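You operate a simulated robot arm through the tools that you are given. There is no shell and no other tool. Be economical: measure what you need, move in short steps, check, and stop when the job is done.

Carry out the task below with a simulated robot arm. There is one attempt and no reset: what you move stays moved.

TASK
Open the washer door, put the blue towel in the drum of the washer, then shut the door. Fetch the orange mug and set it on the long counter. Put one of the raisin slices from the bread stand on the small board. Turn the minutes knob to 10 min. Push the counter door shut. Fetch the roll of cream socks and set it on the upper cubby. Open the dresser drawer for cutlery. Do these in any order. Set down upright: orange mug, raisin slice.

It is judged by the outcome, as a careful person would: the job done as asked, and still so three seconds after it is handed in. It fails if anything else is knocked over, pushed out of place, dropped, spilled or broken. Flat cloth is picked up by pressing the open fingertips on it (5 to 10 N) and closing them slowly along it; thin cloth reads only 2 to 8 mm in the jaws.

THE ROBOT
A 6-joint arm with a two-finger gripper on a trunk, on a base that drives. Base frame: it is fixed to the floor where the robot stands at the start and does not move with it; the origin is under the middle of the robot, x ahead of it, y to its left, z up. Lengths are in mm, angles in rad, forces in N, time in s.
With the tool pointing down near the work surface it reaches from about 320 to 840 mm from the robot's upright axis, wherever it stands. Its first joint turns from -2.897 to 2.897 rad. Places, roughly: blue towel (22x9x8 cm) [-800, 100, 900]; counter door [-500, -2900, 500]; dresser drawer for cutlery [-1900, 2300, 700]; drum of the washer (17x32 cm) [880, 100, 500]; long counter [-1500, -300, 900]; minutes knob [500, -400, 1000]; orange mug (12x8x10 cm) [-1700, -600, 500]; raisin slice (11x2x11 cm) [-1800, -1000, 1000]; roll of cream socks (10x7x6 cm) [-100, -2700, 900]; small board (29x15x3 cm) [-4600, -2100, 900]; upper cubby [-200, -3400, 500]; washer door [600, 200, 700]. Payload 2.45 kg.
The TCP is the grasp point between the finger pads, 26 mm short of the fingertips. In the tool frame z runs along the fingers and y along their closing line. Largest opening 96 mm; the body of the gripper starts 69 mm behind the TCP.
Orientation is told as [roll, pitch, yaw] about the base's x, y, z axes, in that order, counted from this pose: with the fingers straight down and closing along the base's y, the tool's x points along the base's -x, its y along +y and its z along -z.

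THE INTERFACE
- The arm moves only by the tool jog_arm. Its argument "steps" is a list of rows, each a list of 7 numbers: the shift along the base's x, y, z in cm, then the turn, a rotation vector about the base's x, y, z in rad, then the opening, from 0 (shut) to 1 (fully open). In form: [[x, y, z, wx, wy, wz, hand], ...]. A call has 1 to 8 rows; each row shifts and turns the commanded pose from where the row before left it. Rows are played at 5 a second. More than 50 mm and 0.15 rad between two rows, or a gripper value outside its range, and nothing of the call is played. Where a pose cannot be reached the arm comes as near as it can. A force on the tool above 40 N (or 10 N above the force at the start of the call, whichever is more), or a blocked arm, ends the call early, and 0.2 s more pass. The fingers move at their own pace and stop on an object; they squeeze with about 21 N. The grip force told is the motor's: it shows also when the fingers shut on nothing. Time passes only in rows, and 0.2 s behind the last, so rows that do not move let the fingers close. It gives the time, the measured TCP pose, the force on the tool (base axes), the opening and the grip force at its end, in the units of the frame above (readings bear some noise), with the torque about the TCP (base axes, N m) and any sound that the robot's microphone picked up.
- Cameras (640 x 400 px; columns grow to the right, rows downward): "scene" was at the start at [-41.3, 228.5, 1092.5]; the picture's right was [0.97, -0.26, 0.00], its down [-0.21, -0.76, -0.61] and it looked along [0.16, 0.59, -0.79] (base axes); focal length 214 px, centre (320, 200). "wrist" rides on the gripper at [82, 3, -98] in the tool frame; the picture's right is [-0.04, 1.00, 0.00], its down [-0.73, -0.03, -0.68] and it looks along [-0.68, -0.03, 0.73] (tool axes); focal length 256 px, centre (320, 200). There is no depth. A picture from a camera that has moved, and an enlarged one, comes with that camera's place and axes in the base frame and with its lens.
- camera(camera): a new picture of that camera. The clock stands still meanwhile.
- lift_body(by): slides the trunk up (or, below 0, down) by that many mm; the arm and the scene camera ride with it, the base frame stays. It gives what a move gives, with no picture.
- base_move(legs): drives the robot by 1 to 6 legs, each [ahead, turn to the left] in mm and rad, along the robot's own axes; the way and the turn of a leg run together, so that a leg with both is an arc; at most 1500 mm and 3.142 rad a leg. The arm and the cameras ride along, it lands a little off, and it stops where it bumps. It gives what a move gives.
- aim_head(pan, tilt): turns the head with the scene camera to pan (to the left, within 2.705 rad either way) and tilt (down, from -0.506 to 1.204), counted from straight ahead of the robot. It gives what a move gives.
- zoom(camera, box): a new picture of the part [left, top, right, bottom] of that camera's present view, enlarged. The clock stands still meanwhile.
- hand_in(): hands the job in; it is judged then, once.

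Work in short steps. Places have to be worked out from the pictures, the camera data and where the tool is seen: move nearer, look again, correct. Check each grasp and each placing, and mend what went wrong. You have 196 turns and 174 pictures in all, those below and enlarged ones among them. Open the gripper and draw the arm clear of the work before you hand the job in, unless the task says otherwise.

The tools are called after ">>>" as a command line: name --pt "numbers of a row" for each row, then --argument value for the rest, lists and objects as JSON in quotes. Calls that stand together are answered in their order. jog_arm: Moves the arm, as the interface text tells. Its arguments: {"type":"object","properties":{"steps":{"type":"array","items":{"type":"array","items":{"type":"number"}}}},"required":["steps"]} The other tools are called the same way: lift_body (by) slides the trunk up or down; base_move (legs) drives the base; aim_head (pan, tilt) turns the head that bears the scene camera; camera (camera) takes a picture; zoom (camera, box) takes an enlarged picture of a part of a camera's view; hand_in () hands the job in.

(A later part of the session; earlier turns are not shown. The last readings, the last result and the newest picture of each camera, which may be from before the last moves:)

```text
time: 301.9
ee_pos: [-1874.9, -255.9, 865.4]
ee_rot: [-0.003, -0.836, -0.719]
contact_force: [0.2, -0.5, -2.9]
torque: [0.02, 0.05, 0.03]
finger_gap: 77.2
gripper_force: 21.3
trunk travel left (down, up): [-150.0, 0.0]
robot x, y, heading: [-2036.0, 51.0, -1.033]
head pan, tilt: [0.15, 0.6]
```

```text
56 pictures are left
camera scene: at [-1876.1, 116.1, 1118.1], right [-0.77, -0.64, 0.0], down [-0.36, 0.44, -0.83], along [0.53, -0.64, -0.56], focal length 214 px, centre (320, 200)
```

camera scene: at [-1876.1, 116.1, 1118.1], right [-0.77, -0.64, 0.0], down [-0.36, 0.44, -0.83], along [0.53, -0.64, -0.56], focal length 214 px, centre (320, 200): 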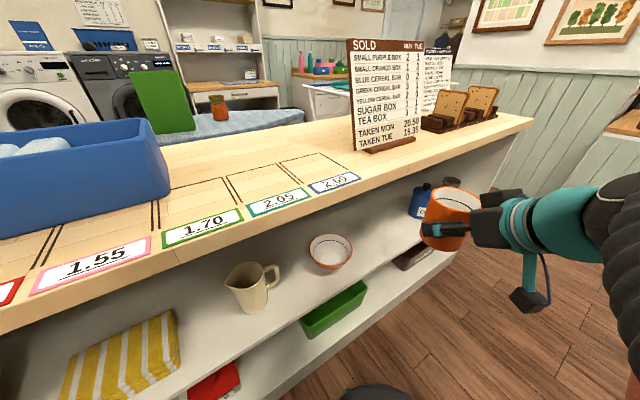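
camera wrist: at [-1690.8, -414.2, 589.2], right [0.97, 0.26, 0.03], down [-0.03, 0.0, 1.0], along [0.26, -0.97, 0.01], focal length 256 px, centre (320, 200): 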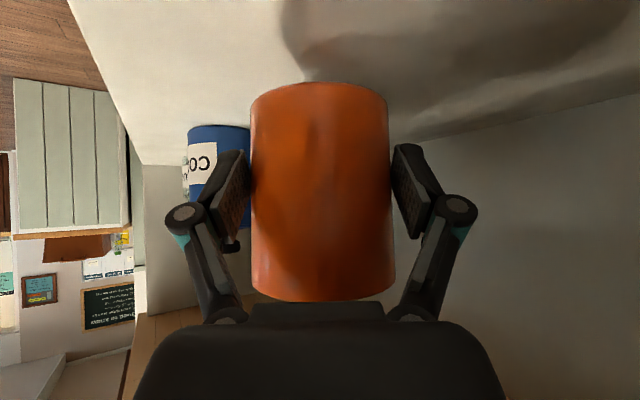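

There's free counter surface in the plain slot area around (-1540, -100), well clear of the box and the sign. I'll raise the mug above counter height and move there.

>>> jog_arm --pt "0 0 4 0 0 0.12 0" --pt "0 0 4 0 0 0.12 0" --pt "0 0 4 0 0 0.08 0" --pt "4 1.5 0 0 0 0 0" --pt "4 2 0 0 0 0 0" --pt "4 2 0 0 0 0 0" --pt "4 2 0 0 0 0 0"

>>> camera --camera "scene"

>>> camera --camera "wrist"

```text
time: 303.6
ee_pos: [-1715.8, -179.1, 983.7]
ee_rot: [-0.003, -0.836, -0.401]
contact_force: [-0.4, -0.3, -2.4]
torque: [0.01, 0.06, 0.0]
finger_gap: 77.1
gripper_force: 20.4
trunk travel left (down, up): [-150.0, 0.0]
robot x, y, heading: [-2035.4, 53.4, -1.031]
head pan, tilt: [0.15, 0.6]
```

```text
55 pictures are left
camera scene: at [-1876.3, 116.2, 1118.2], right [-0.77, -0.64, 0.0], down [-0.36, 0.44, -0.83], along [0.53, -0.64, -0.56], focal length 214 px, centre (320, 200)
```

scene: 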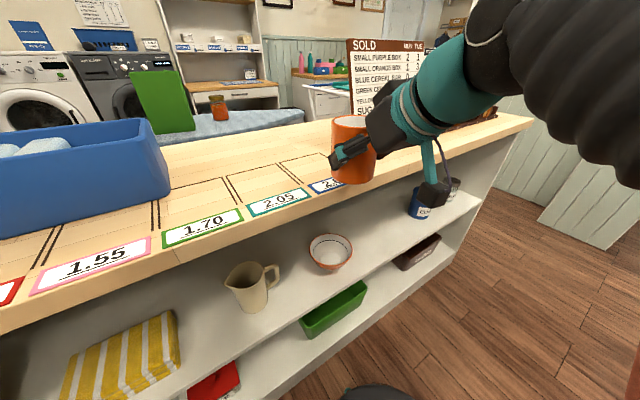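

```text
54 pictures are left
camera wrist: at [-1832.3, -125.9, 988.6], right [0.42, 0.91, 0.03], down [-0.02, -0.02, 1.0], along [0.91, -0.42, 0.01], focal length 256 px, centre (320, 200)
```

wrist: 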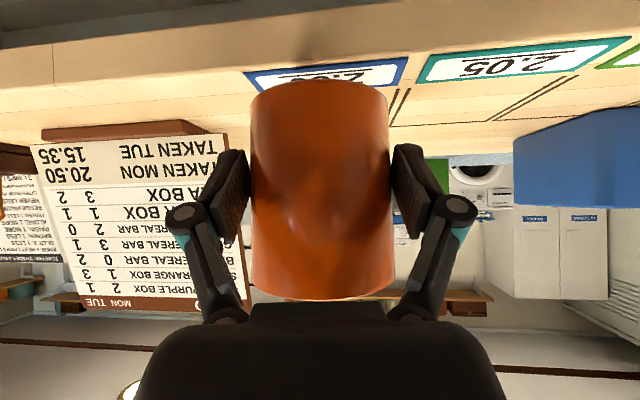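

Clear. I'll move to the spot and lower in small steps.

>>> jog_arm --pt "4 2 0 0 0 0 0" --pt "4 2 0 0 0 0 0" --pt "4 2 0 0 0 0 0" --pt "3.5 2 0 0 0 0 0" --pt "0 0 -1 0 0 0 0" --pt "0 0 -0.5 0 0 0 0"

>>> camera --camera "scene"

>>> camera --camera "wrist"

```text
time: 304.9
ee_pos: [-1558.8, -100.3, 969.7]
ee_rot: [-0.003, -0.836, -0.402]
contact_force: [-0.6, -0.6, -2.3]
torque: [0.03, 0.03, -0.03]
finger_gap: 77.0
gripper_force: 20.9
trunk travel left (down, up): [-150.0, 0.0]
robot x, y, heading: [-2034.9, 52.5, -1.031]
head pan, tilt: [0.15, 0.6]
```

```text
53 pictures are left
camera scene: at [-1876.0, 116.1, 1118.2], right [-0.77, -0.64, 0.0], down [-0.36, 0.44, -0.82], along [0.53, -0.64, -0.57], focal length 214 px, centre (320, 200)
```

scene: 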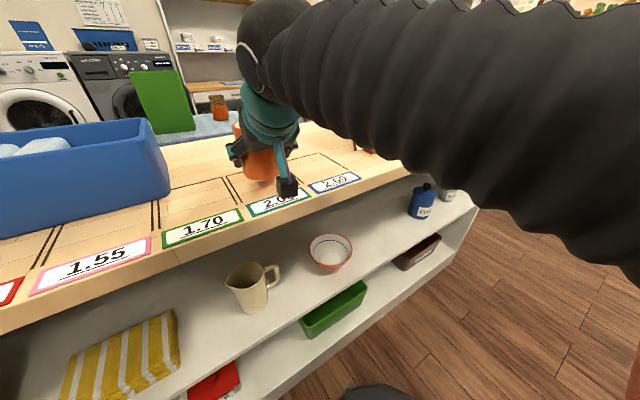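

```text
52 pictures are left
camera wrist: at [-1674.9, -48.2, 974.4], right [0.42, 0.91, 0.03], down [-0.02, -0.02, 1.0], along [0.91, -0.42, 0.01], focal length 256 px, centre (320, 200)
```

wrist: 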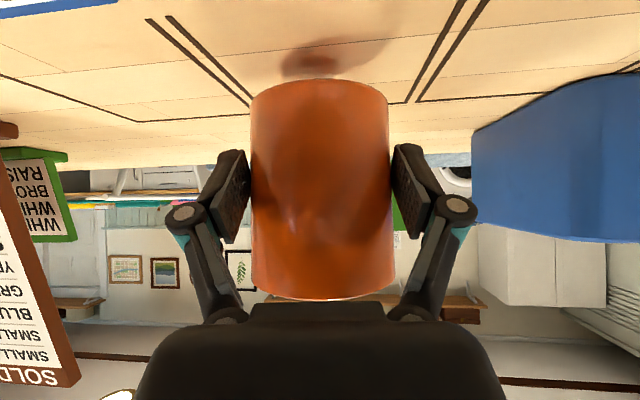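

I'm above an empty slot; I'll lower until contact.

>>> jog_arm --pt "0 0 -0.5 0 0 0 0" --pt "0 0 -0.5 0 0 0 0" --pt "0 0 -0.5 0 0 0 0" --pt "0 0 -0.5 0 0 0 0"

>>> camera --camera "wrist"

```text
time: 305.9
ee_pos: [-1559.0, -102.0, 949.9]
ee_rot: [-0.003, -0.835, -0.401]
contact_force: [0.4, 0.2, -2.4]
torque: [0.03, 0.06, 0.02]
finger_gap: 77.6
gripper_force: 20.8
trunk travel left (down, up): [-150.0, 0.0]
robot x, y, heading: [-2034.3, 50.4, -1.026]
head pan, tilt: [0.15, 0.6]
```

```text
51 pictures are left
camera wrist: at [-1675.8, -48.6, 955.4], right [0.42, 0.91, 0.03], down [-0.02, -0.02, 1.0], along [0.91, -0.42, 0.01], focal length 256 px, centre (320, 200)
```

wrist: 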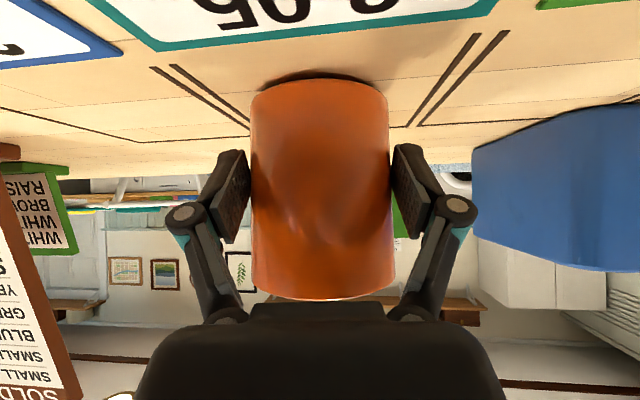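

Very close now. I'll lower in 3 mm steps.

>>> jog_arm --pt "0 0 -0.3 0 0 0 0" --pt "0 0 -0.3 0 0 0 0" --pt "0 0 -0.3 0 0 0 0"

```text
time: 306.8
ee_pos: [-1559.8, -100.7, 941.6]
ee_rot: [-0.004, -0.84, -0.402]
contact_force: [2.8, 1.1, 12.7]
torque: [-0.11, -0.23, 0.19]
finger_gap: 77.3
gripper_force: 20.5
trunk travel left (down, up): [-150.0, 0.0]
robot x, y, heading: [-2038.3, 52.3, -1.033]
head pan, tilt: [0.15, 0.6]
```

Contact. Release and back off along the tool's horizontal direction.

>>> jog_arm --pt "0 0 0.1 0 0 0 1" --pt "0 0 0 0 0 0 1" --pt "-2 0.85 0 0 0 0 1" --pt "-3.5 1.5 0 0 0 0 1" --pt "-3.5 1.5 0.5 0 0 0 1" --pt "-4 1.7 1 0 0 0 1"

>>> camera --camera "wrist"

```text
time: 308.1
ee_pos: [-1686.1, -44.9, 957.7]
ee_rot: [-0.005, -0.833, -0.402]
contact_force: [0.1, 0.2, 0.2]
torque: [-0.03, 0.01, 0.0]
finger_gap: 96.0
gripper_force: 0.0
trunk travel left (down, up): [-150.0, 0.0]
robot x, y, heading: [-2038.0, 51.4, -1.033]
head pan, tilt: [0.15, 0.6]
```

```text
50 pictures are left
camera wrist: at [-1802.7, 7.1, 963.1], right [0.42, 0.91, 0.03], down [-0.02, -0.02, 1.0], along [0.91, -0.42, 0.01], focal length 256 px, centre (320, 200)
```

wrist: 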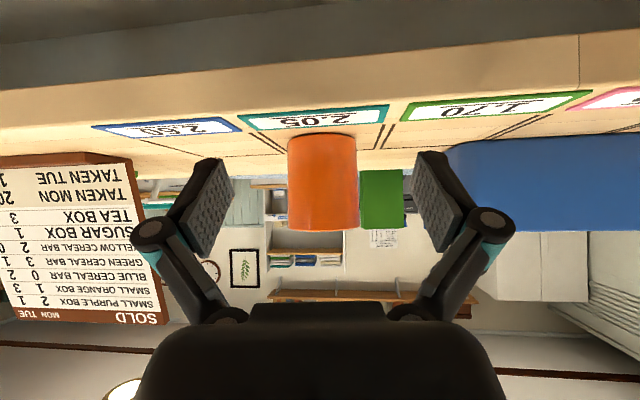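

The mug stands upright on the counter. Next is the bread stand, so I'll drive in front of it.

>>> jog_arm --pt "-4 1.7 1 0 0 0 0.6" --pt "-4 1.7 1 0 0 0 0.6"

>>> base_move --legs '[[0, -0.87], [900, 0], [0, 1.67]]'

>>> aim_head --pan 0.0 --tilt 0.35

>>> camera --camera "scene"

```text
time: 308.8
ee_pos: [-1773.5, -13.5, 983.6]
ee_rot: [0.025, -0.847, -0.427]
contact_force: [-0.7, 1.0, 0.5]
torque: [-0.01, -0.02, -0.05]
finger_gap: 57.6
gripper_force: 0.1
trunk travel left (down, up): [-150.0, 0.0]
robot x, y, heading: [-2036.2, 53.7, -1.031]
head pan, tilt: [0.15, 0.6]
```

```text
time: 319.7
ee_pos: [-2093.6, -666.3, 975.1]
ee_rot: [-0.011, -0.83, 0.361]
contact_force: [0.4, -0.4, 0.4]
torque: [-0.01, 0.03, 0.02]
finger_gap: 57.5
gripper_force: 0.0
trunk travel left (down, up): [-150.0, 0.0]
robot x, y, heading: [-2330.0, -803.8, -0.276]
head pan, tilt: [0.15, 0.6]
```

```text
time: 320.5
ee_pos: [-2094.7, -664.9, 973.8]
ee_rot: [-0.012, -0.831, 0.363]
contact_force: [-0.3, -0.2, 0.8]
torque: [0.02, -0.01, 0.03]
finger_gap: 57.5
gripper_force: 0.1
trunk travel left (down, up): [-150.0, 0.0]
robot x, y, heading: [-2335.4, -800.7, -0.273]
head pan, tilt: [0.0, 0.351]
```

```text
49 pictures are left
camera scene: at [-2261.1, -669.3, 1138.7], right [-0.35, -0.94, 0.0], down [-0.34, 0.13, -0.93], along [0.87, -0.33, -0.37], focal length 214 px, centre (320, 200)
```

scene: 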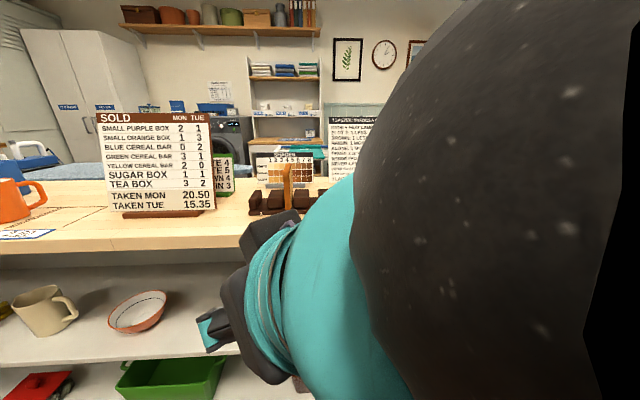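

My arm blocks the view; I'll swing the tool to face the stands and use the wrist camera.

>>> jog_arm --pt "0 -3 0.5 0 0 -0.14 0.8" --pt "0 -3 0.5 0 0 -0.14 0.8" --pt "0 -3 0.5 0 0 -0.14 0.8" --pt "0 -3 0.5 0 0 -0.12 0.8" --pt "0 -3 0.5 0 0 -0.06 0.8" --pt "0 -2 0 0 0 0 0.8"

>>> camera --camera "wrist"

>>> aim_head --pan 0.15 --tilt 0.3

>>> camera --camera "scene"

```text
time: 321.9
ee_pos: [-2094.1, -835.6, 1001.3]
ee_rot: [-0.009, -0.834, -0.242]
contact_force: [-0.2, -1.0, -0.6]
torque: [-0.02, 0.0, -0.03]
finger_gap: 76.6
gripper_force: 0.1
trunk travel left (down, up): [-150.0, 0.0]
robot x, y, heading: [-2329.2, -799.5, -0.273]
head pan, tilt: [0.0, 0.351]
```

```text
48 pictures are left
camera wrist: at [-2216.8, -802.0, 1007.6], right [0.27, 0.96, 0.02], down [-0.01, -0.02, 1.0], along [0.96, -0.27, 0.01], focal length 256 px, centre (320, 200)
```

wrist: 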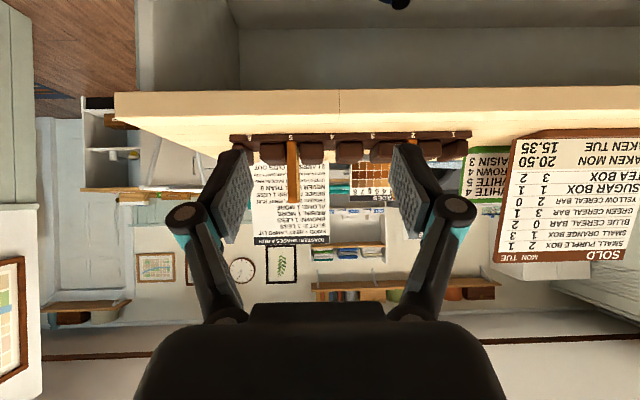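

```text
time: 322.6
ee_pos: [-2093.4, -835.9, 1001.0]
ee_rot: [-0.012, -0.83, -0.241]
contact_force: [-0.7, -0.4, -1.1]
torque: [-0.01, 0.02, -0.01]
finger_gap: 76.9
gripper_force: 0.1
trunk travel left (down, up): [-150.0, 0.0]
robot x, y, heading: [-2330.7, -802.6, -0.277]
head pan, tilt: [0.15, 0.3]
```

```text
47 pictures are left
camera scene: at [-2255.5, -648.5, 1145.7], right [-0.12, -0.99, 0.0], down [-0.29, 0.04, -0.96], along [0.95, -0.12, -0.3], focal length 214 px, centre (320, 200)
```

scene: 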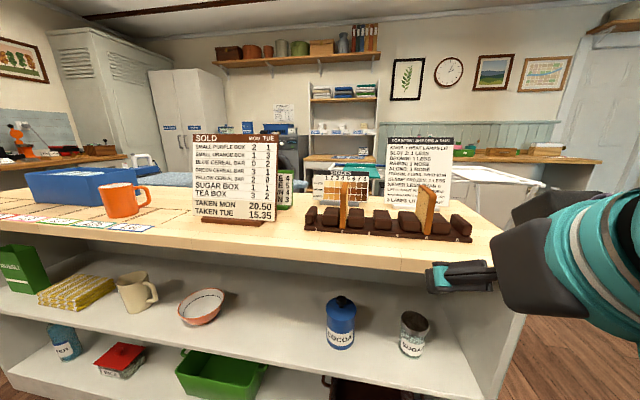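

The stand has six slots with slices in 2 and 5. I'll zoom in to tell which is raisin bread.

>>> zoom --camera "scene" --box '[290, 120, 490, 245]'

```text
3.20 times, centred on (390, 182) of scene
camera zoom: at [-2255.5, -648.5, 1145.7], right [-0.12, -0.99, 0.0], down [-0.29, 0.04, -0.96], along [0.95, -0.12, -0.3], focal length 686 px, centre (96, 256)
```

zoom: 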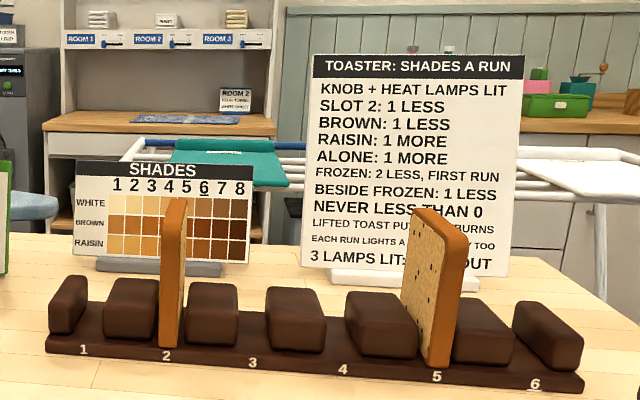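

Slice 5 clearly shows raisins; its near edge is at about (-1795, -972), plane along the inward normal, top z≈1005. I'll line up and approach with the fingers straddling its faces.

>>> jog_arm --pt "0 -3.3 -0.5 0 0 0 1" --pt "0 -3.2 -0.5 0 0 0 1" --pt "4 -0.96 -0.4 0 0 0 1" --pt "4 -0.96 -0.4 0 0 0 1" --pt "4 -0.96 -0.3 0 0 0 1" --pt "4 -0.96 0 0 0 0 1"

>>> camera --camera "wrist"

```text
time: 324.0
ee_pos: [-1937.5, -895.6, 979.0]
ee_rot: [-0.021, -0.768, -0.221]
contact_force: [0.0, 0.0, 0.2]
torque: [-0.01, -0.04, -0.02]
finger_gap: 95.9
gripper_force: 0.1
out of reach, approached as far as the arm can: row 1, 2
trunk travel left (down, up): [-150.0, 0.0]
robot x, y, heading: [-2331.1, -804.0, -0.274]
head pan, tilt: [0.15, 0.3]
```

```text
45 pictures are left
camera wrist: at [-2060.7, -863.1, 992.5], right [0.26, 0.97, 0.01], down [0.05, -0.03, 1.0], along [0.96, -0.26, -0.06], focal length 256 px, centre (320, 200)
```

wrist: 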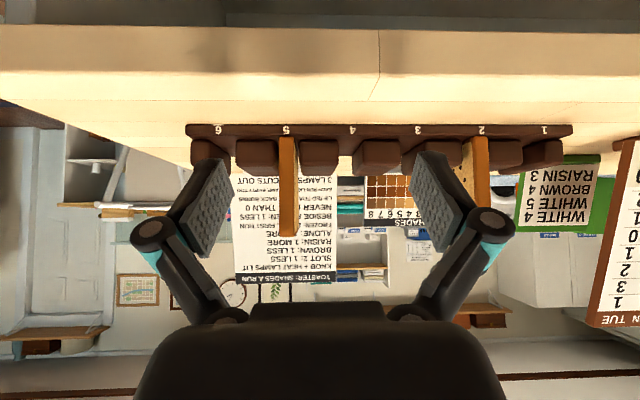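

Refined: near edge (-1807, -967), top 1015, bottom 905. I'll shift 40 mm right, then advance 120 mm and check.

>>> jog_arm --pt "0 -2 0 0 0 0 1" --pt "0 -2 0 0 0 -0.02 1" --pt "4 -0.96 0 0 0 0 1" --pt "4 -0.96 0 0 0 0 1" --pt "4 -0.96 0 0 0 0 1"

>>> camera --camera "wrist"

```text
time: 325.2
ee_pos: [-1821.8, -964.5, 977.4]
ee_rot: [-0.021, -0.768, -0.239]
contact_force: [-1.0, 0.2, 0.2]
torque: [-0.01, 0.05, -0.01]
finger_gap: 95.7
gripper_force: 0.0
trunk travel left (down, up): [-150.0, 0.0]
robot x, y, heading: [-2330.6, -801.9, -0.273]
head pan, tilt: [0.15, 0.3]
```

```text
44 pictures are left
camera wrist: at [-1944.3, -929.9, 990.4], right [0.28, 0.96, 0.01], down [0.05, -0.03, 1.0], along [0.96, -0.28, -0.06], focal length 256 px, centre (320, 200)
```

wrist: 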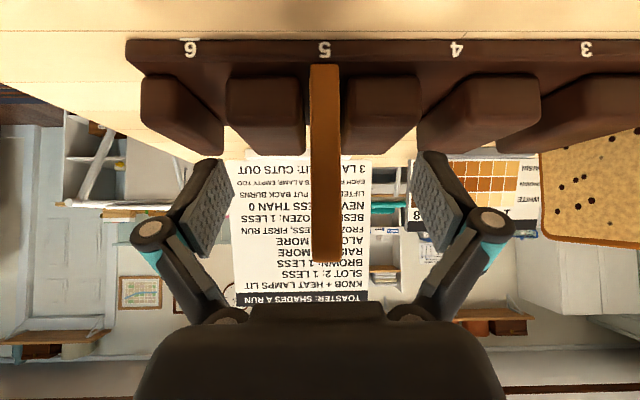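

Centred on slice 5. I'll raise 15 mm so the fingertips clear the dividers, then advance ~65 mm.

>>> jog_arm --pt "0 0 1.5 0 0 0 1" --pt "3.2 -0.8 0 0 0 0 1" --pt "3 -0.7 0 0 0 0 1"

>>> camera --camera "wrist"

```text
time: 326.0
ee_pos: [-1759.5, -980.9, 992.9]
ee_rot: [-0.022, -0.768, -0.24]
contact_force: [-0.4, -0.3, 1.2]
torque: [-0.03, -0.04, -0.01]
finger_gap: 96.0
gripper_force: 0.2
trunk travel left (down, up): [-150.0, 0.0]
robot x, y, heading: [-2331.4, -802.1, -0.274]
head pan, tilt: [0.15, 0.3]
```

```text
43 pictures are left
camera wrist: at [-1882.0, -945.7, 1006.4], right [0.28, 0.96, 0.01], down [0.05, -0.03, 1.0], along [0.96, -0.28, -0.06], focal length 256 px, centre (320, 200)
```

wrist: 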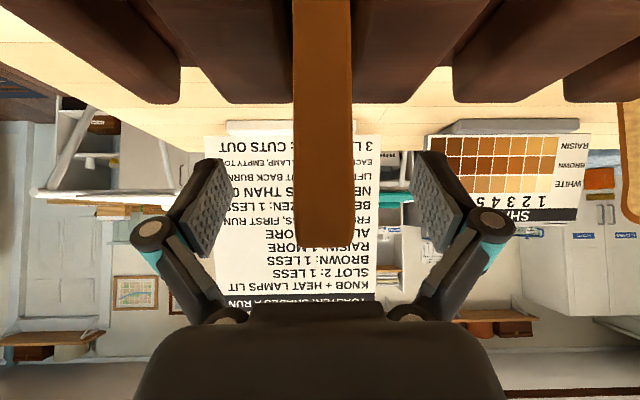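

The slice is between the pads. Close gently and lift straight up.

>>> jog_arm --pt "0.6 -0.15 0 0 0 0 0.6" --pt "0 0 0 0 0 0 0.3" --pt "0 0 0 0 0 0 0" --pt "0 0 0 0 0 0 0"

>>> jog_arm --pt "0 0 1 0 0 0 0" --pt "0 0 1 0 0 0 0" --pt "0 0 1 0 0 0 0"

>>> camera --camera "wrist"

```text
time: 327.0
ee_pos: [-1753.9, -981.8, 992.2]
ee_rot: [-0.022, -0.768, -0.24]
contact_force: [0.1, 0.3, -0.1]
torque: [-0.01, -0.01, -0.02]
finger_gap: 14.1
gripper_force: 21.4
trunk travel left (down, up): [-150.0, 0.0]
robot x, y, heading: [-2329.2, -805.3, -0.272]
head pan, tilt: [0.15, 0.3]
```

```text
time: 327.8
ee_pos: [-1751.4, -982.5, 1020.6]
ee_rot: [-0.021, -0.768, -0.238]
contact_force: [0.4, 0.1, -0.3]
torque: [-0.01, 0.0, -0.04]
finger_gap: 14.1
gripper_force: 21.3
trunk travel left (down, up): [-150.0, 0.0]
robot x, y, heading: [-2330.9, -802.4, -0.275]
head pan, tilt: [0.15, 0.3]
```

```text
42 pictures are left
camera wrist: at [-1873.6, -947.3, 1034.8], right [0.28, 0.96, 0.01], down [0.05, -0.03, 1.0], along [0.96, -0.28, -0.06], focal length 256 px, centre (320, 200)
```

wrist: 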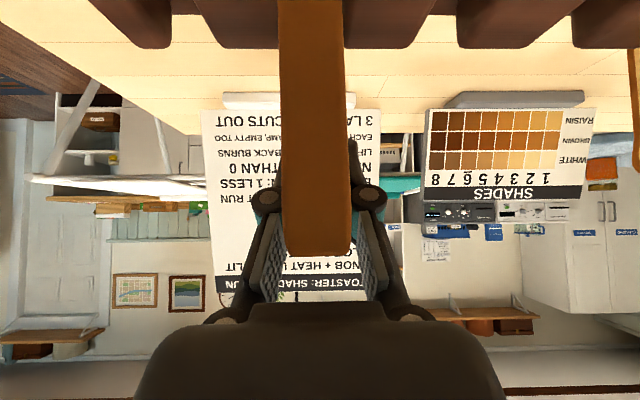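

The slice is held (14 mm thick) and lifted. I'll slide it out along the open slot direction while raising slightly.

>>> jog_arm --pt "-2 0.48 1 0 0 0 0" --pt "-3 0.72 0.5 0 0 0 0" --pt "-4 0.96 0 0 0 0 0" --pt "-4 0.96 0 0 0 0 0" --pt "-4 0.96 0 0 0 0 0" --pt "-4 0.96 0 0 0 0 0" --pt "-4 0.96 0 0 0 0 0"

>>> camera --camera "wrist"

>>> camera --camera "scene"

```text
time: 329.4
ee_pos: [-2004.3, -921.7, 1034.1]
ee_rot: [-0.021, -0.765, -0.238]
contact_force: [1.0, 0.0, -1.1]
torque: [0.01, -0.01, 0.05]
finger_gap: 14.0
gripper_force: 20.8
trunk travel left (down, up): [-150.0, 0.0]
robot x, y, heading: [-2331.8, -802.7, -0.271]
head pan, tilt: [0.15, 0.3]
```

```text
41 pictures are left
camera wrist: at [-2126.1, -886.7, 1047.9], right [0.28, 0.96, 0.01], down [0.05, -0.03, 1.0], along [0.96, -0.28, -0.06], focal length 256 px, centre (320, 200)
```

wrist: 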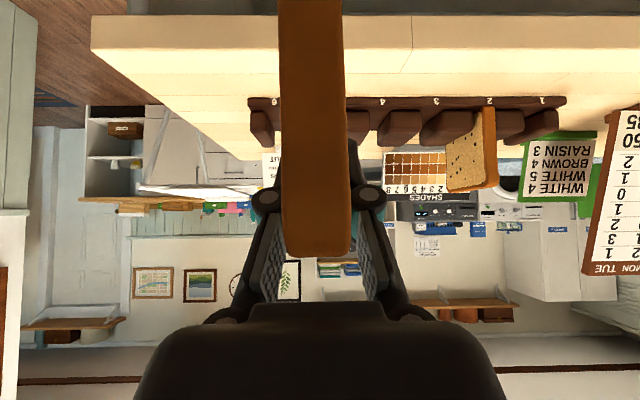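

```text
40 pictures are left
camera scene: at [-2255.0, -648.6, 1145.7], right [-0.12, -0.99, 0.0], down [-0.29, 0.04, -0.96], along [0.95, -0.12, -0.3], focal length 214 px, centre (320, 200)
```

scene: 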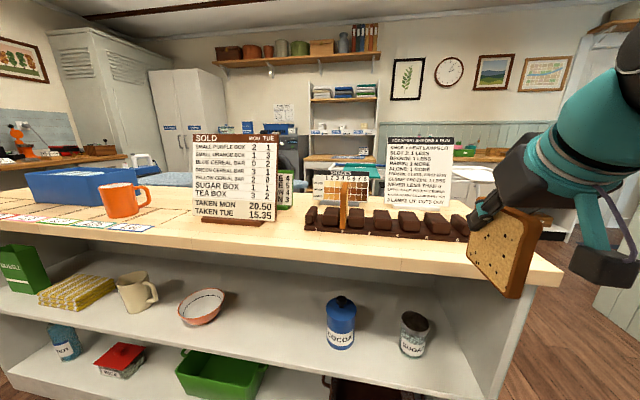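

Raisin slice in hand. Now I'll look toward the small board's direction (west-southwest) to plan the drive.

>>> aim_head --pan -2.35 --tilt 0.25

>>> camera --camera "scene"

```text
time: 331.7
ee_pos: [-2002.4, -922.2, 1033.4]
ee_rot: [-0.019, -0.763, -0.243]
contact_force: [0.4, 0.0, -0.9]
torque: [-0.02, 0.02, 0.03]
finger_gap: 14.1
gripper_force: 21.2
trunk travel left (down, up): [-150.0, 0.0]
robot x, y, heading: [-2332.2, -803.9, -0.273]
head pan, tilt: [-2.349, 0.25]
```

```text
39 pictures are left
camera scene: at [-2427.5, -685.5, 1151.7], right [-0.52, 0.85, 0.0], down [0.2, 0.12, -0.97], along [-0.83, -0.51, -0.23], focal length 214 px, centre (320, 200)
```

scene: 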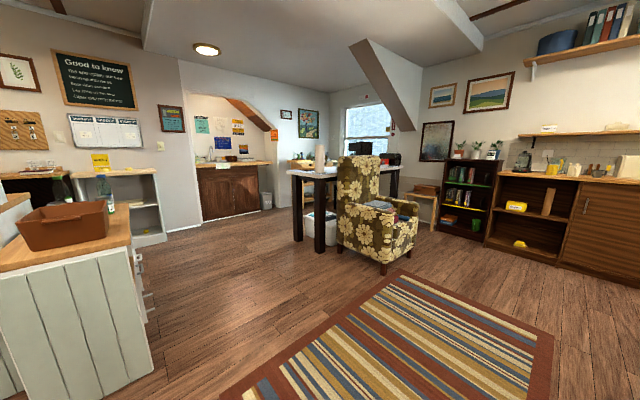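

The small board should be on the white-topped table with dark legs ahead. The floor is clear, so I'll turn and drive there.

>>> base_move --legs '[[0, -2.135], [1000, 0], [850, 0]]'

>>> aim_head --pan -0.3 --tilt 0.4

>>> camera --camera "scene"

```text
time: 346.2
ee_pos: [-4060.3, -2167.6, 1034.3]
ee_rot: [-0.022, -0.769, -2.458]
contact_force: [-0.4, 0.0, -0.3]
torque: [-0.01, 0.0, -0.01]
finger_gap: 14.3
gripper_force: 20.5
trunk travel left (down, up): [-150.0, 0.0]
robot x, y, heading: [-3767.9, -1977.8, -2.496]
head pan, tilt: [-2.349, 0.25]
```

```text
time: 348.1
ee_pos: [-4061.7, -2168.8, 1032.2]
ee_rot: [-0.019, -0.764, -2.46]
contact_force: [0.3, -0.1, -0.1]
torque: [-0.01, 0.02, -0.02]
finger_gap: 14.1
gripper_force: 20.7
trunk travel left (down, up): [-150.0, 0.0]
robot x, y, heading: [-3769.5, -1978.1, -2.494]
head pan, tilt: [-0.3, 0.4]
```

```text
38 pictures are left
camera scene: at [-3719.3, -2065.0, 1139.8], right [0.04, 1.0, 0.0], down [0.36, -0.01, -0.93], along [-0.93, 0.03, -0.36], focal length 214 px, centre (320, 200)
```

scene: 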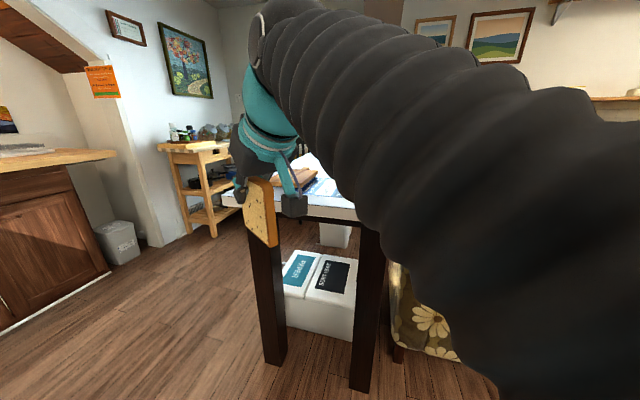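

The table is right ahead. I'll check with the wrist camera for the board.

>>> camera --camera "wrist"

>>> aim_head --pan 0.2 --tilt 0.35

>>> camera --camera "scene"

```text
37 pictures are left
camera wrist: at [-3960.0, -2093.0, 1047.0], right [0.6, -0.8, 0.01], down [-0.06, -0.03, 1.0], along [-0.8, -0.6, -0.06], focal length 256 px, centre (320, 200)
```

wrist: 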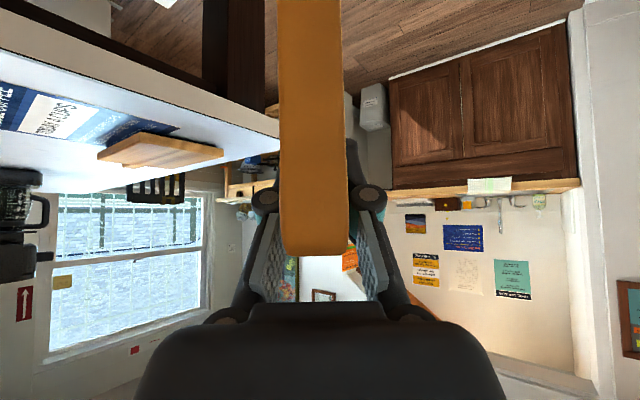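

```text
time: 349.1
ee_pos: [-4062.9, -2168.2, 1032.8]
ee_rot: [-0.019, -0.763, -2.461]
contact_force: [-0.1, -1.0, 0.1]
torque: [0.01, 0.0, -0.02]
finger_gap: 14.2
gripper_force: 21.0
trunk travel left (down, up): [-150.0, 0.0]
robot x, y, heading: [-3769.5, -1978.2, -2.494]
head pan, tilt: [0.201, 0.351]
```

```text
36 pictures are left
camera scene: at [-3719.3, -2065.2, 1140.3], right [0.03, 1.0, 0.0], down [0.35, -0.01, -0.94], along [-0.94, 0.03, -0.35], focal length 214 px, centre (320, 200)
```

scene: 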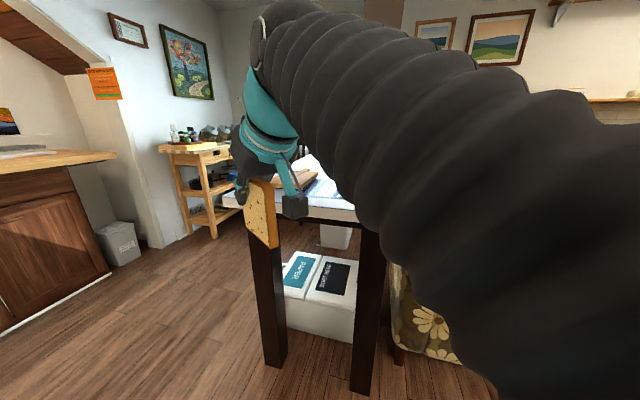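

The board sits on the table at about (-4555, -2140). I'll drive a bit closer and face it.

>>> base_move --legs '[[200, 0], [0, -0.45]]'

>>> camera --camera "wrist"

>>> aim_head --pan 0.3 --tilt 0.5

>>> camera --camera "scene"

```text
time: 351.9
ee_pos: [-4268.4, -2137.2, 1033.0]
ee_rot: [-0.019, -0.762, -2.912]
contact_force: [0.6, -0.2, -0.8]
torque: [-0.02, 0.0, -0.03]
finger_gap: 14.2
gripper_force: 20.6
trunk travel left (down, up): [-150.0, 0.0]
robot x, y, heading: [-3920.5, -2092.8, -2.947]
head pan, tilt: [0.201, 0.351]
```

```text
35 pictures are left
camera wrist: at [-4144.1, -2113.3, 1046.9], right [0.19, -0.98, 0.01], down [-0.06, 0.0, 1.0], along [-0.98, -0.19, -0.06], focal length 256 px, centre (320, 200)
```

wrist: 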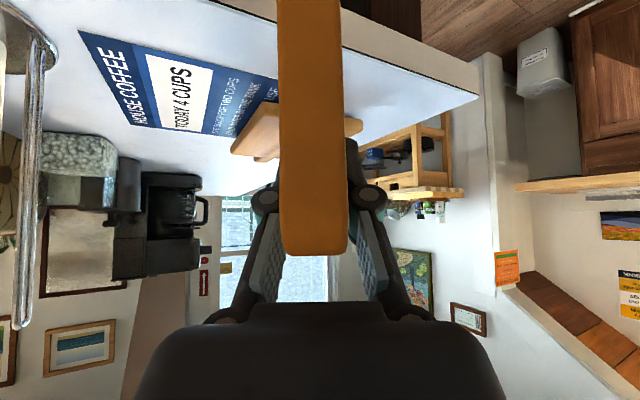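

```text
time: 352.6
ee_pos: [-4270.1, -2138.1, 1029.0]
ee_rot: [-0.017, -0.756, -2.91]
contact_force: [-0.9, -0.3, 0.6]
torque: [0.01, 0.01, 0.0]
finger_gap: 14.3
gripper_force: 20.6
trunk travel left (down, up): [-150.0, 0.0]
robot x, y, heading: [-3919.8, -2094.2, -2.943]
head pan, tilt: [0.3, 0.499]
```

```text
34 pictures are left
camera scene: at [-3915.6, -2195.4, 1140.4], right [0.45, 0.89, 0.0], down [0.31, -0.16, -0.94], along [-0.84, 0.42, -0.35], focal length 214 px, centre (320, 200)
```

scene: 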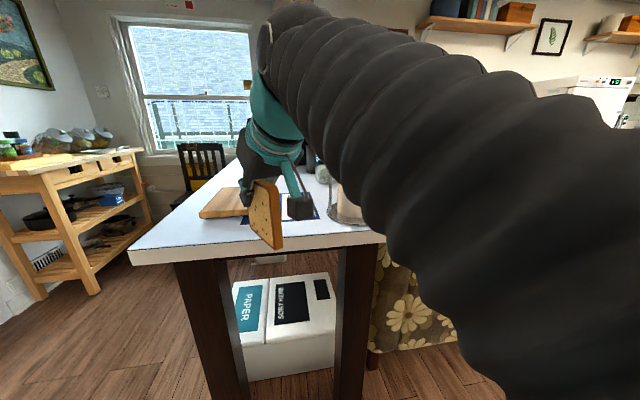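

The arm is partly blocking the head, so I'll set the pan to -0.66. From two wrist views the board's centre is about (-4674, -2144), top z≈889, long axis az≈2.75. I'll drive 120 mm closer and extend above it.

>>> aim_head --pan -0.68 --tilt 0.4

>>> base_move --legs '[[120, 0]]'

>>> jog_arm --pt "-4 0 0 0 0 0 0" --pt "-4 0 0 0 0 0 0" --pt "-4 0.4 0 0 0 0 0" --pt "-4 0.4 0 0 0 0 0"

>>> camera --camera "wrist"

>>> camera --camera "scene"

```text
time: 353.9
ee_pos: [-4268.0, -2135.3, 1033.8]
ee_rot: [-0.022, -0.767, -2.91]
contact_force: [0.0, 0.1, -1.2]
torque: [0.01, 0.03, 0.02]
finger_gap: 14.2
gripper_force: 20.8
trunk travel left (down, up): [-150.0, 0.0]
robot x, y, heading: [-3920.3, -2094.3, -2.943]
head pan, tilt: [-0.681, 0.4]
```

```text
time: 355.1
ee_pos: [-4385.8, -2159.4, 1033.6]
ee_rot: [-0.02, -0.761, -2.908]
contact_force: [0.3, 0.1, -1.3]
torque: [0.0, 0.01, -0.01]
finger_gap: 14.2
gripper_force: 21.3
trunk travel left (down, up): [-150.0, 0.0]
robot x, y, heading: [-4038.9, -2113.7, -2.946]
head pan, tilt: [-0.681, 0.4]
```

```text
time: 356.1
ee_pos: [-4547.1, -2149.6, 1032.3]
ee_rot: [-0.02, -0.763, -2.909]
contact_force: [0.6, -0.1, 0.0]
torque: [0.02, 0.02, 0.0]
finger_gap: 14.2
gripper_force: 21.2
trunk travel left (down, up): [-150.0, 0.0]
robot x, y, heading: [-4039.9, -2116.7, -2.946]
head pan, tilt: [-0.681, 0.4]
```

```text
33 pictures are left
camera wrist: at [-4422.1, -2126.2, 1046.8], right [0.19, -0.98, 0.01], down [-0.06, 0.0, 1.0], along [-0.98, -0.19, -0.06], focal length 256 px, centre (320, 200)
```

wrist: 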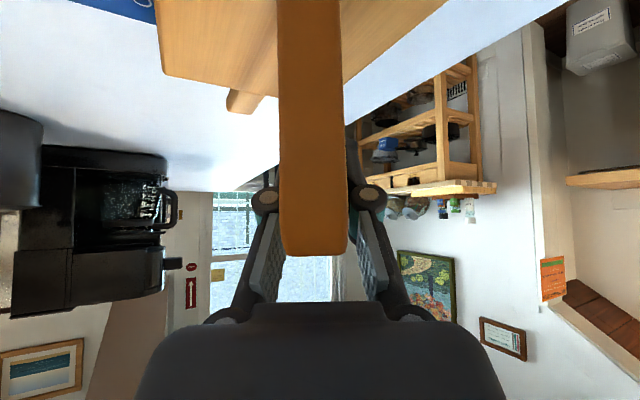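

```text
32 pictures are left
camera scene: at [-4031.4, -2217.2, 1136.4], right [0.47, 0.88, 0.0], down [0.34, -0.18, -0.92], along [-0.81, 0.43, -0.39], focal length 214 px, centre (320, 200)
```

scene: 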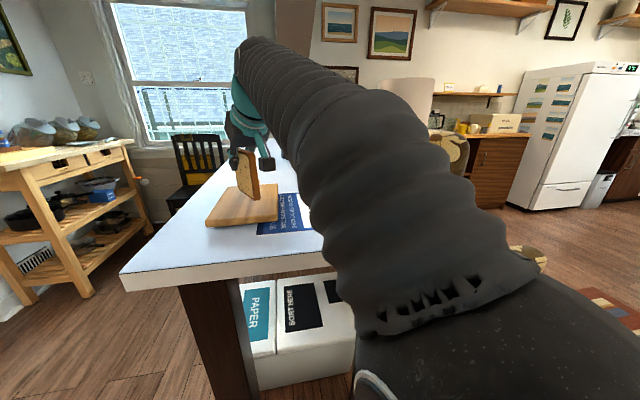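

Clear view: board blade corners give centre (-4572, -2145), top z≈915. The slice is right above it. I'll shift slightly and lower in small steps.

>>> jog_arm --pt "-1.2 0.6 0 0 0 0 0" --pt "0 0 -1 0 0 0 0" --pt "0 0 -0.8 0 0 0 0"

>>> zoom --camera "scene" --box '[170, 120, 330, 260]'

```text
time: 356.9
ee_pos: [-4558.2, -2145.5, 1013.7]
ee_rot: [-0.02, -0.76, -2.909]
contact_force: [0.0, -0.6, -0.1]
torque: [-0.03, -0.01, -0.01]
finger_gap: 14.0
gripper_force: 21.1
trunk travel left (down, up): [-150.0, 0.0]
robot x, y, heading: [-4036.9, -2116.6, -2.945]
head pan, tilt: [-0.681, 0.4]
```

```text
2.86 times, centred on (250, 190) of scene
camera zoom: at [-4031.9, -2217.2, 1136.4], right [0.47, 0.88, 0.0], down [0.34, -0.18, -0.92], along [-0.81, 0.43, -0.39], focal length 613 px, centre (520, 229)
```

zoom: 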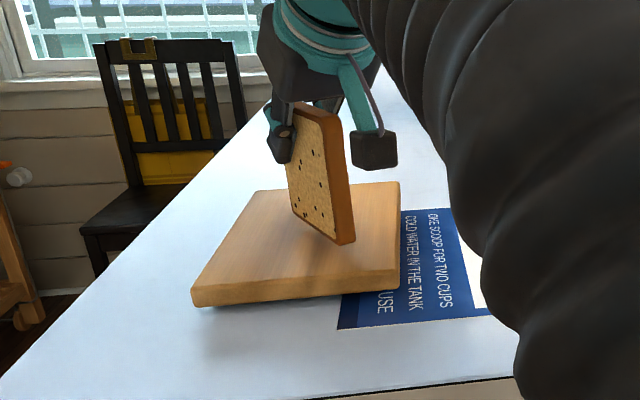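

The slice is vertical and centred over the board. I'll lower in 3 mm steps until contact.

>>> jog_arm --pt "0 0 -0.4 0 0 0 0" --pt "0 0 -0.3 0 0 0 0" --pt "0 0 -0.3 0 0 0 0"

>>> zoom --camera "scene" --box '[170, 120, 330, 260]'

```text
time: 357.7
ee_pos: [-4558.7, -2145.7, 1006.7]
ee_rot: [-0.019, -0.764, -2.91]
contact_force: [-3.3, -0.8, 9.2]
torque: [0.05, -0.25, -0.01]
finger_gap: 13.9
gripper_force: 20.9
trunk travel left (down, up): [-150.0, 0.0]
robot x, y, heading: [-4039.2, -2115.6, -2.946]
head pan, tilt: [-0.681, 0.4]
```

```text
2.86 times, centred on (250, 190) of scene
camera zoom: at [-4031.9, -2217.3, 1136.7], right [0.47, 0.88, 0.0], down [0.34, -0.18, -0.92], along [-0.81, 0.43, -0.39], focal length 613 px, centre (520, 229)
```

zoom: 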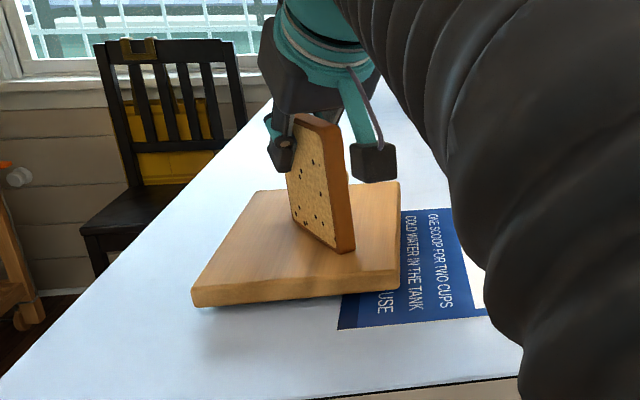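

Contact (9 N). I'll relax 1–2 mm, open slowly, then check before withdrawing.

>>> jog_arm --pt "0 0 0.1 0 0 0 0" --pt "0 0 0 0 0 0 0.18" --pt "0 0 0 0 0 0 0.25" --pt "0 0 0 0 0 0 0.35" --pt "0 0 0 0 0 0 0.5"

>>> camera --camera "wrist"

```text
time: 358.9
ee_pos: [-4559.2, -2145.4, 1006.4]
ee_rot: [-0.019, -0.762, -2.911]
contact_force: [0.3, 0.0, -0.2]
torque: [-0.02, 0.01, -0.01]
finger_gap: 48.1
gripper_force: 0.1
trunk travel left (down, up): [-150.0, 0.0]
robot x, y, heading: [-4039.3, -2117.1, -2.947]
head pan, tilt: [-0.681, 0.4]
```

```text
29 pictures are left
camera wrist: at [-4434.3, -2121.9, 1020.3], right [0.19, -0.98, 0.01], down [-0.06, 0.0, 1.0], along [-0.98, -0.19, -0.06], focal length 256 px, centre (320, 200)
```

wrist: 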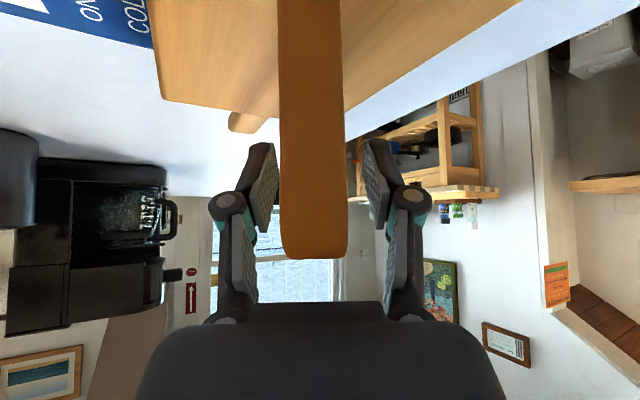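

The slice stands on its own, centred between the open fingers. I'll withdraw straight back along the tool's horizontal direction.

>>> jog_arm --pt "1 0.24 0 0 0 0 0.6" --pt "2 0.48 0 0 0 0 0.6" --pt "3 0.72 0 0 0 0 0.6" --pt "4 0.96 0 0 0 0 0.6" --pt "4 0.96 0 0 0 0 0.6" --pt "4 0.96 0 0 0 0 0.6"

>>> zoom --camera "scene" --box '[150, 100, 350, 260]'

```text
time: 360.3
ee_pos: [-4391.5, -2117.0, 999.6]
ee_rot: [0.002, -0.741, -2.863]
contact_force: [0.0, 0.4, -0.3]
torque: [0.03, 0.01, -0.01]
finger_gap: 57.7
gripper_force: 0.0
trunk travel left (down, up): [-150.0, 0.0]
robot x, y, heading: [-4038.4, -2115.7, -2.949]
head pan, tilt: [-0.681, 0.4]
```

```text
2.50 times, centred on (250, 180) of scene
camera zoom: at [-4031.8, -2217.3, 1136.4], right [0.47, 0.88, 0.0], down [0.34, -0.18, -0.92], along [-0.81, 0.43, -0.39], focal length 536 px, centre (495, 250)
```

zoom: 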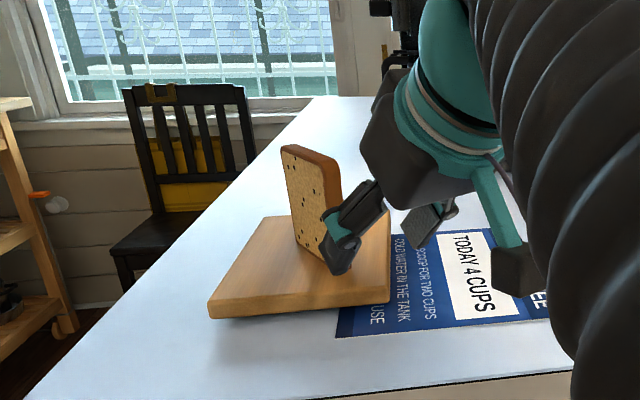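

The slice stands upright on the board. I'll back away, then drive toward the dresser via the island's west side.

>>> base_move --legs '[[-250, 0], [0, -2.62], [1000, 0], [930, 0], [0, 0.79], [1000, 0]]'

>>> aim_head --pan -0.1 --tilt 0.3

>>> camera --camera "scene"

```text
time: 384.3
ee_pos: [-2291.1, 569.7, 1003.3]
ee_rot: [-0.016, -0.758, 1.637]
contact_force: [-0.5, 0.4, 0.3]
torque: [-0.02, -0.01, 0.01]
finger_gap: 57.6
gripper_force: 0.1
trunk travel left (down, up): [-150.0, 0.0]
robot x, y, heading: [-2363.0, 232.0, 1.543]
head pan, tilt: [-0.681, 0.4]
```

```text
time: 385.3
ee_pos: [-2292.0, 569.0, 1005.8]
ee_rot: [-0.017, -0.761, 1.642]
contact_force: [0.9, -1.1, 0.9]
torque: [0.01, -0.01, 0.0]
finger_gap: 57.8
gripper_force: 0.0
trunk travel left (down, up): [-150.0, 0.0]
robot x, y, heading: [-2364.3, 230.1, 1.539]
head pan, tilt: [-0.099, 0.3]
```

```text
27 pictures are left
camera scene: at [-2511.7, 268.9, 1146.2], right [0.99, -0.14, 0.0], down [-0.04, -0.29, -0.96], along [0.13, 0.95, -0.29], focal length 214 px, centre (320, 200)
```

scene: 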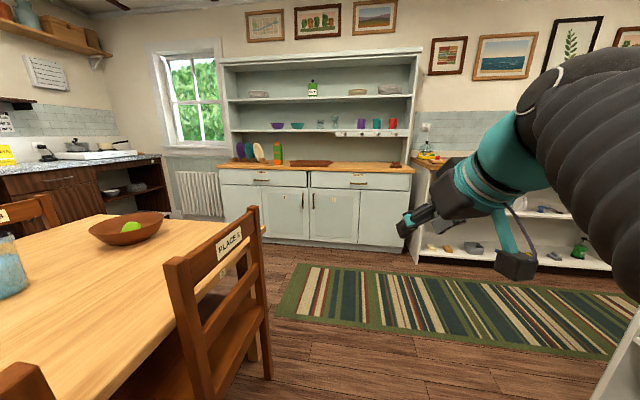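

The dresser has two drawers; I'll zoom for the labels.

>>> zoom --camera "scene" --box '[210, 110, 430, 250]'

```text
2.86 times, centred on (320, 180) of scene
camera zoom: at [-2511.7, 268.9, 1146.2], right [0.99, -0.14, 0.0], down [-0.04, -0.29, -0.96], along [0.13, 0.95, -0.29], focal length 613 px, centre (320, 257)
```

zoom: 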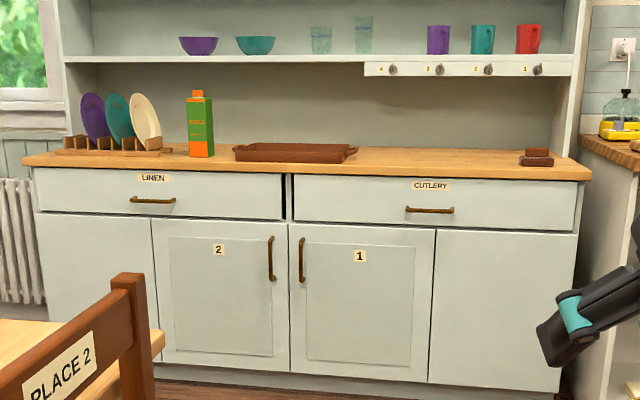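

The right drawer is CUTLERY, with its handle at about (-1880, 2200, 706). I'll drive in front of it and lower the trunk.

>>> base_move --legs '[[0, -0.25], [1250, 0]]'

>>> lift_body --by -130

>>> jog_arm --pt "0 0 0 -0.125 0.023 0 0.6" --pt "0 0 0 -0.125 0.023 0 0.6" --pt "0 0 0 -0.125 0.023 0 0.6" --pt "0 0 0 -0.125 0.023 0 0.6" --pt "0 0 0 -0.125 0.023 0 0.6" --pt "0 0 0 -0.125 0.023 0 0.6" --pt "0 0 0 0 0 -0.14 0.6" --pt "0 0 0 0 0 -0.14 0.6"

>>> aim_head --pan 0.0 --tilt 0.55

>>> camera --camera "scene"

```text
time: 392.4
ee_pos: [-1880.4, 1731.2, 1003.3]
ee_rot: [-0.016, -0.759, 1.401]
contact_force: [-0.3, -0.9, 0.3]
torque: [-0.02, -0.03, -0.01]
finger_gap: 57.8
gripper_force: 0.1
trunk travel left (down, up): [-150.0, 0.0]
robot x, y, heading: [-2030.6, 1421.6, 1.299]
head pan, tilt: [-0.099, 0.3]
```

```text
time: 394.0
ee_pos: [-1880.7, 1731.9, 873.7]
ee_rot: [-0.017, -0.76, 1.402]
contact_force: [-1.0, 0.4, -0.3]
torque: [0.03, 0.02, 0.03]
finger_gap: 57.6
gripper_force: 0.0
trunk travel left (down, up): [-20.0, 130.0]
robot x, y, heading: [-2030.4, 1419.4, 1.306]
head pan, tilt: [-0.099, 0.3]
```

```text
time: 395.8
ee_pos: [-1879.5, 1732.6, 873.6]
ee_rot: [-0.01, 0.007, 1.117]
contact_force: [-1.3, 0.3, 0.7]
torque: [-0.02, 0.03, 0.01]
finger_gap: 57.6
gripper_force: 0.0
trunk travel left (down, up): [-20.0, 130.0]
robot x, y, heading: [-2031.2, 1424.5, 1.302]
head pan, tilt: [-0.099, 0.3]
```

```text
time: 396.6
ee_pos: [-1879.8, 1730.8, 873.9]
ee_rot: [-0.007, 0.004, 1.118]
contact_force: [-0.3, -1.3, -1.3]
torque: [0.0, 0.02, -0.03]
finger_gap: 57.7
gripper_force: 0.1
trunk travel left (down, up): [-20.0, 130.0]
robot x, y, heading: [-2029.3, 1424.5, 1.306]
head pan, tilt: [0.0, 0.55]
```

```text
25 pictures are left
camera scene: at [-2175.0, 1491.2, 992.8], right [0.96, -0.26, 0.0], down [-0.14, -0.5, -0.85], along [0.23, 0.82, -0.52], focal length 214 px, centre (320, 200)
```

scene: 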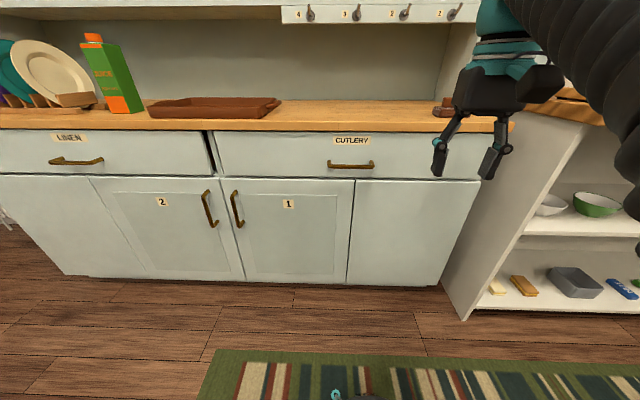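

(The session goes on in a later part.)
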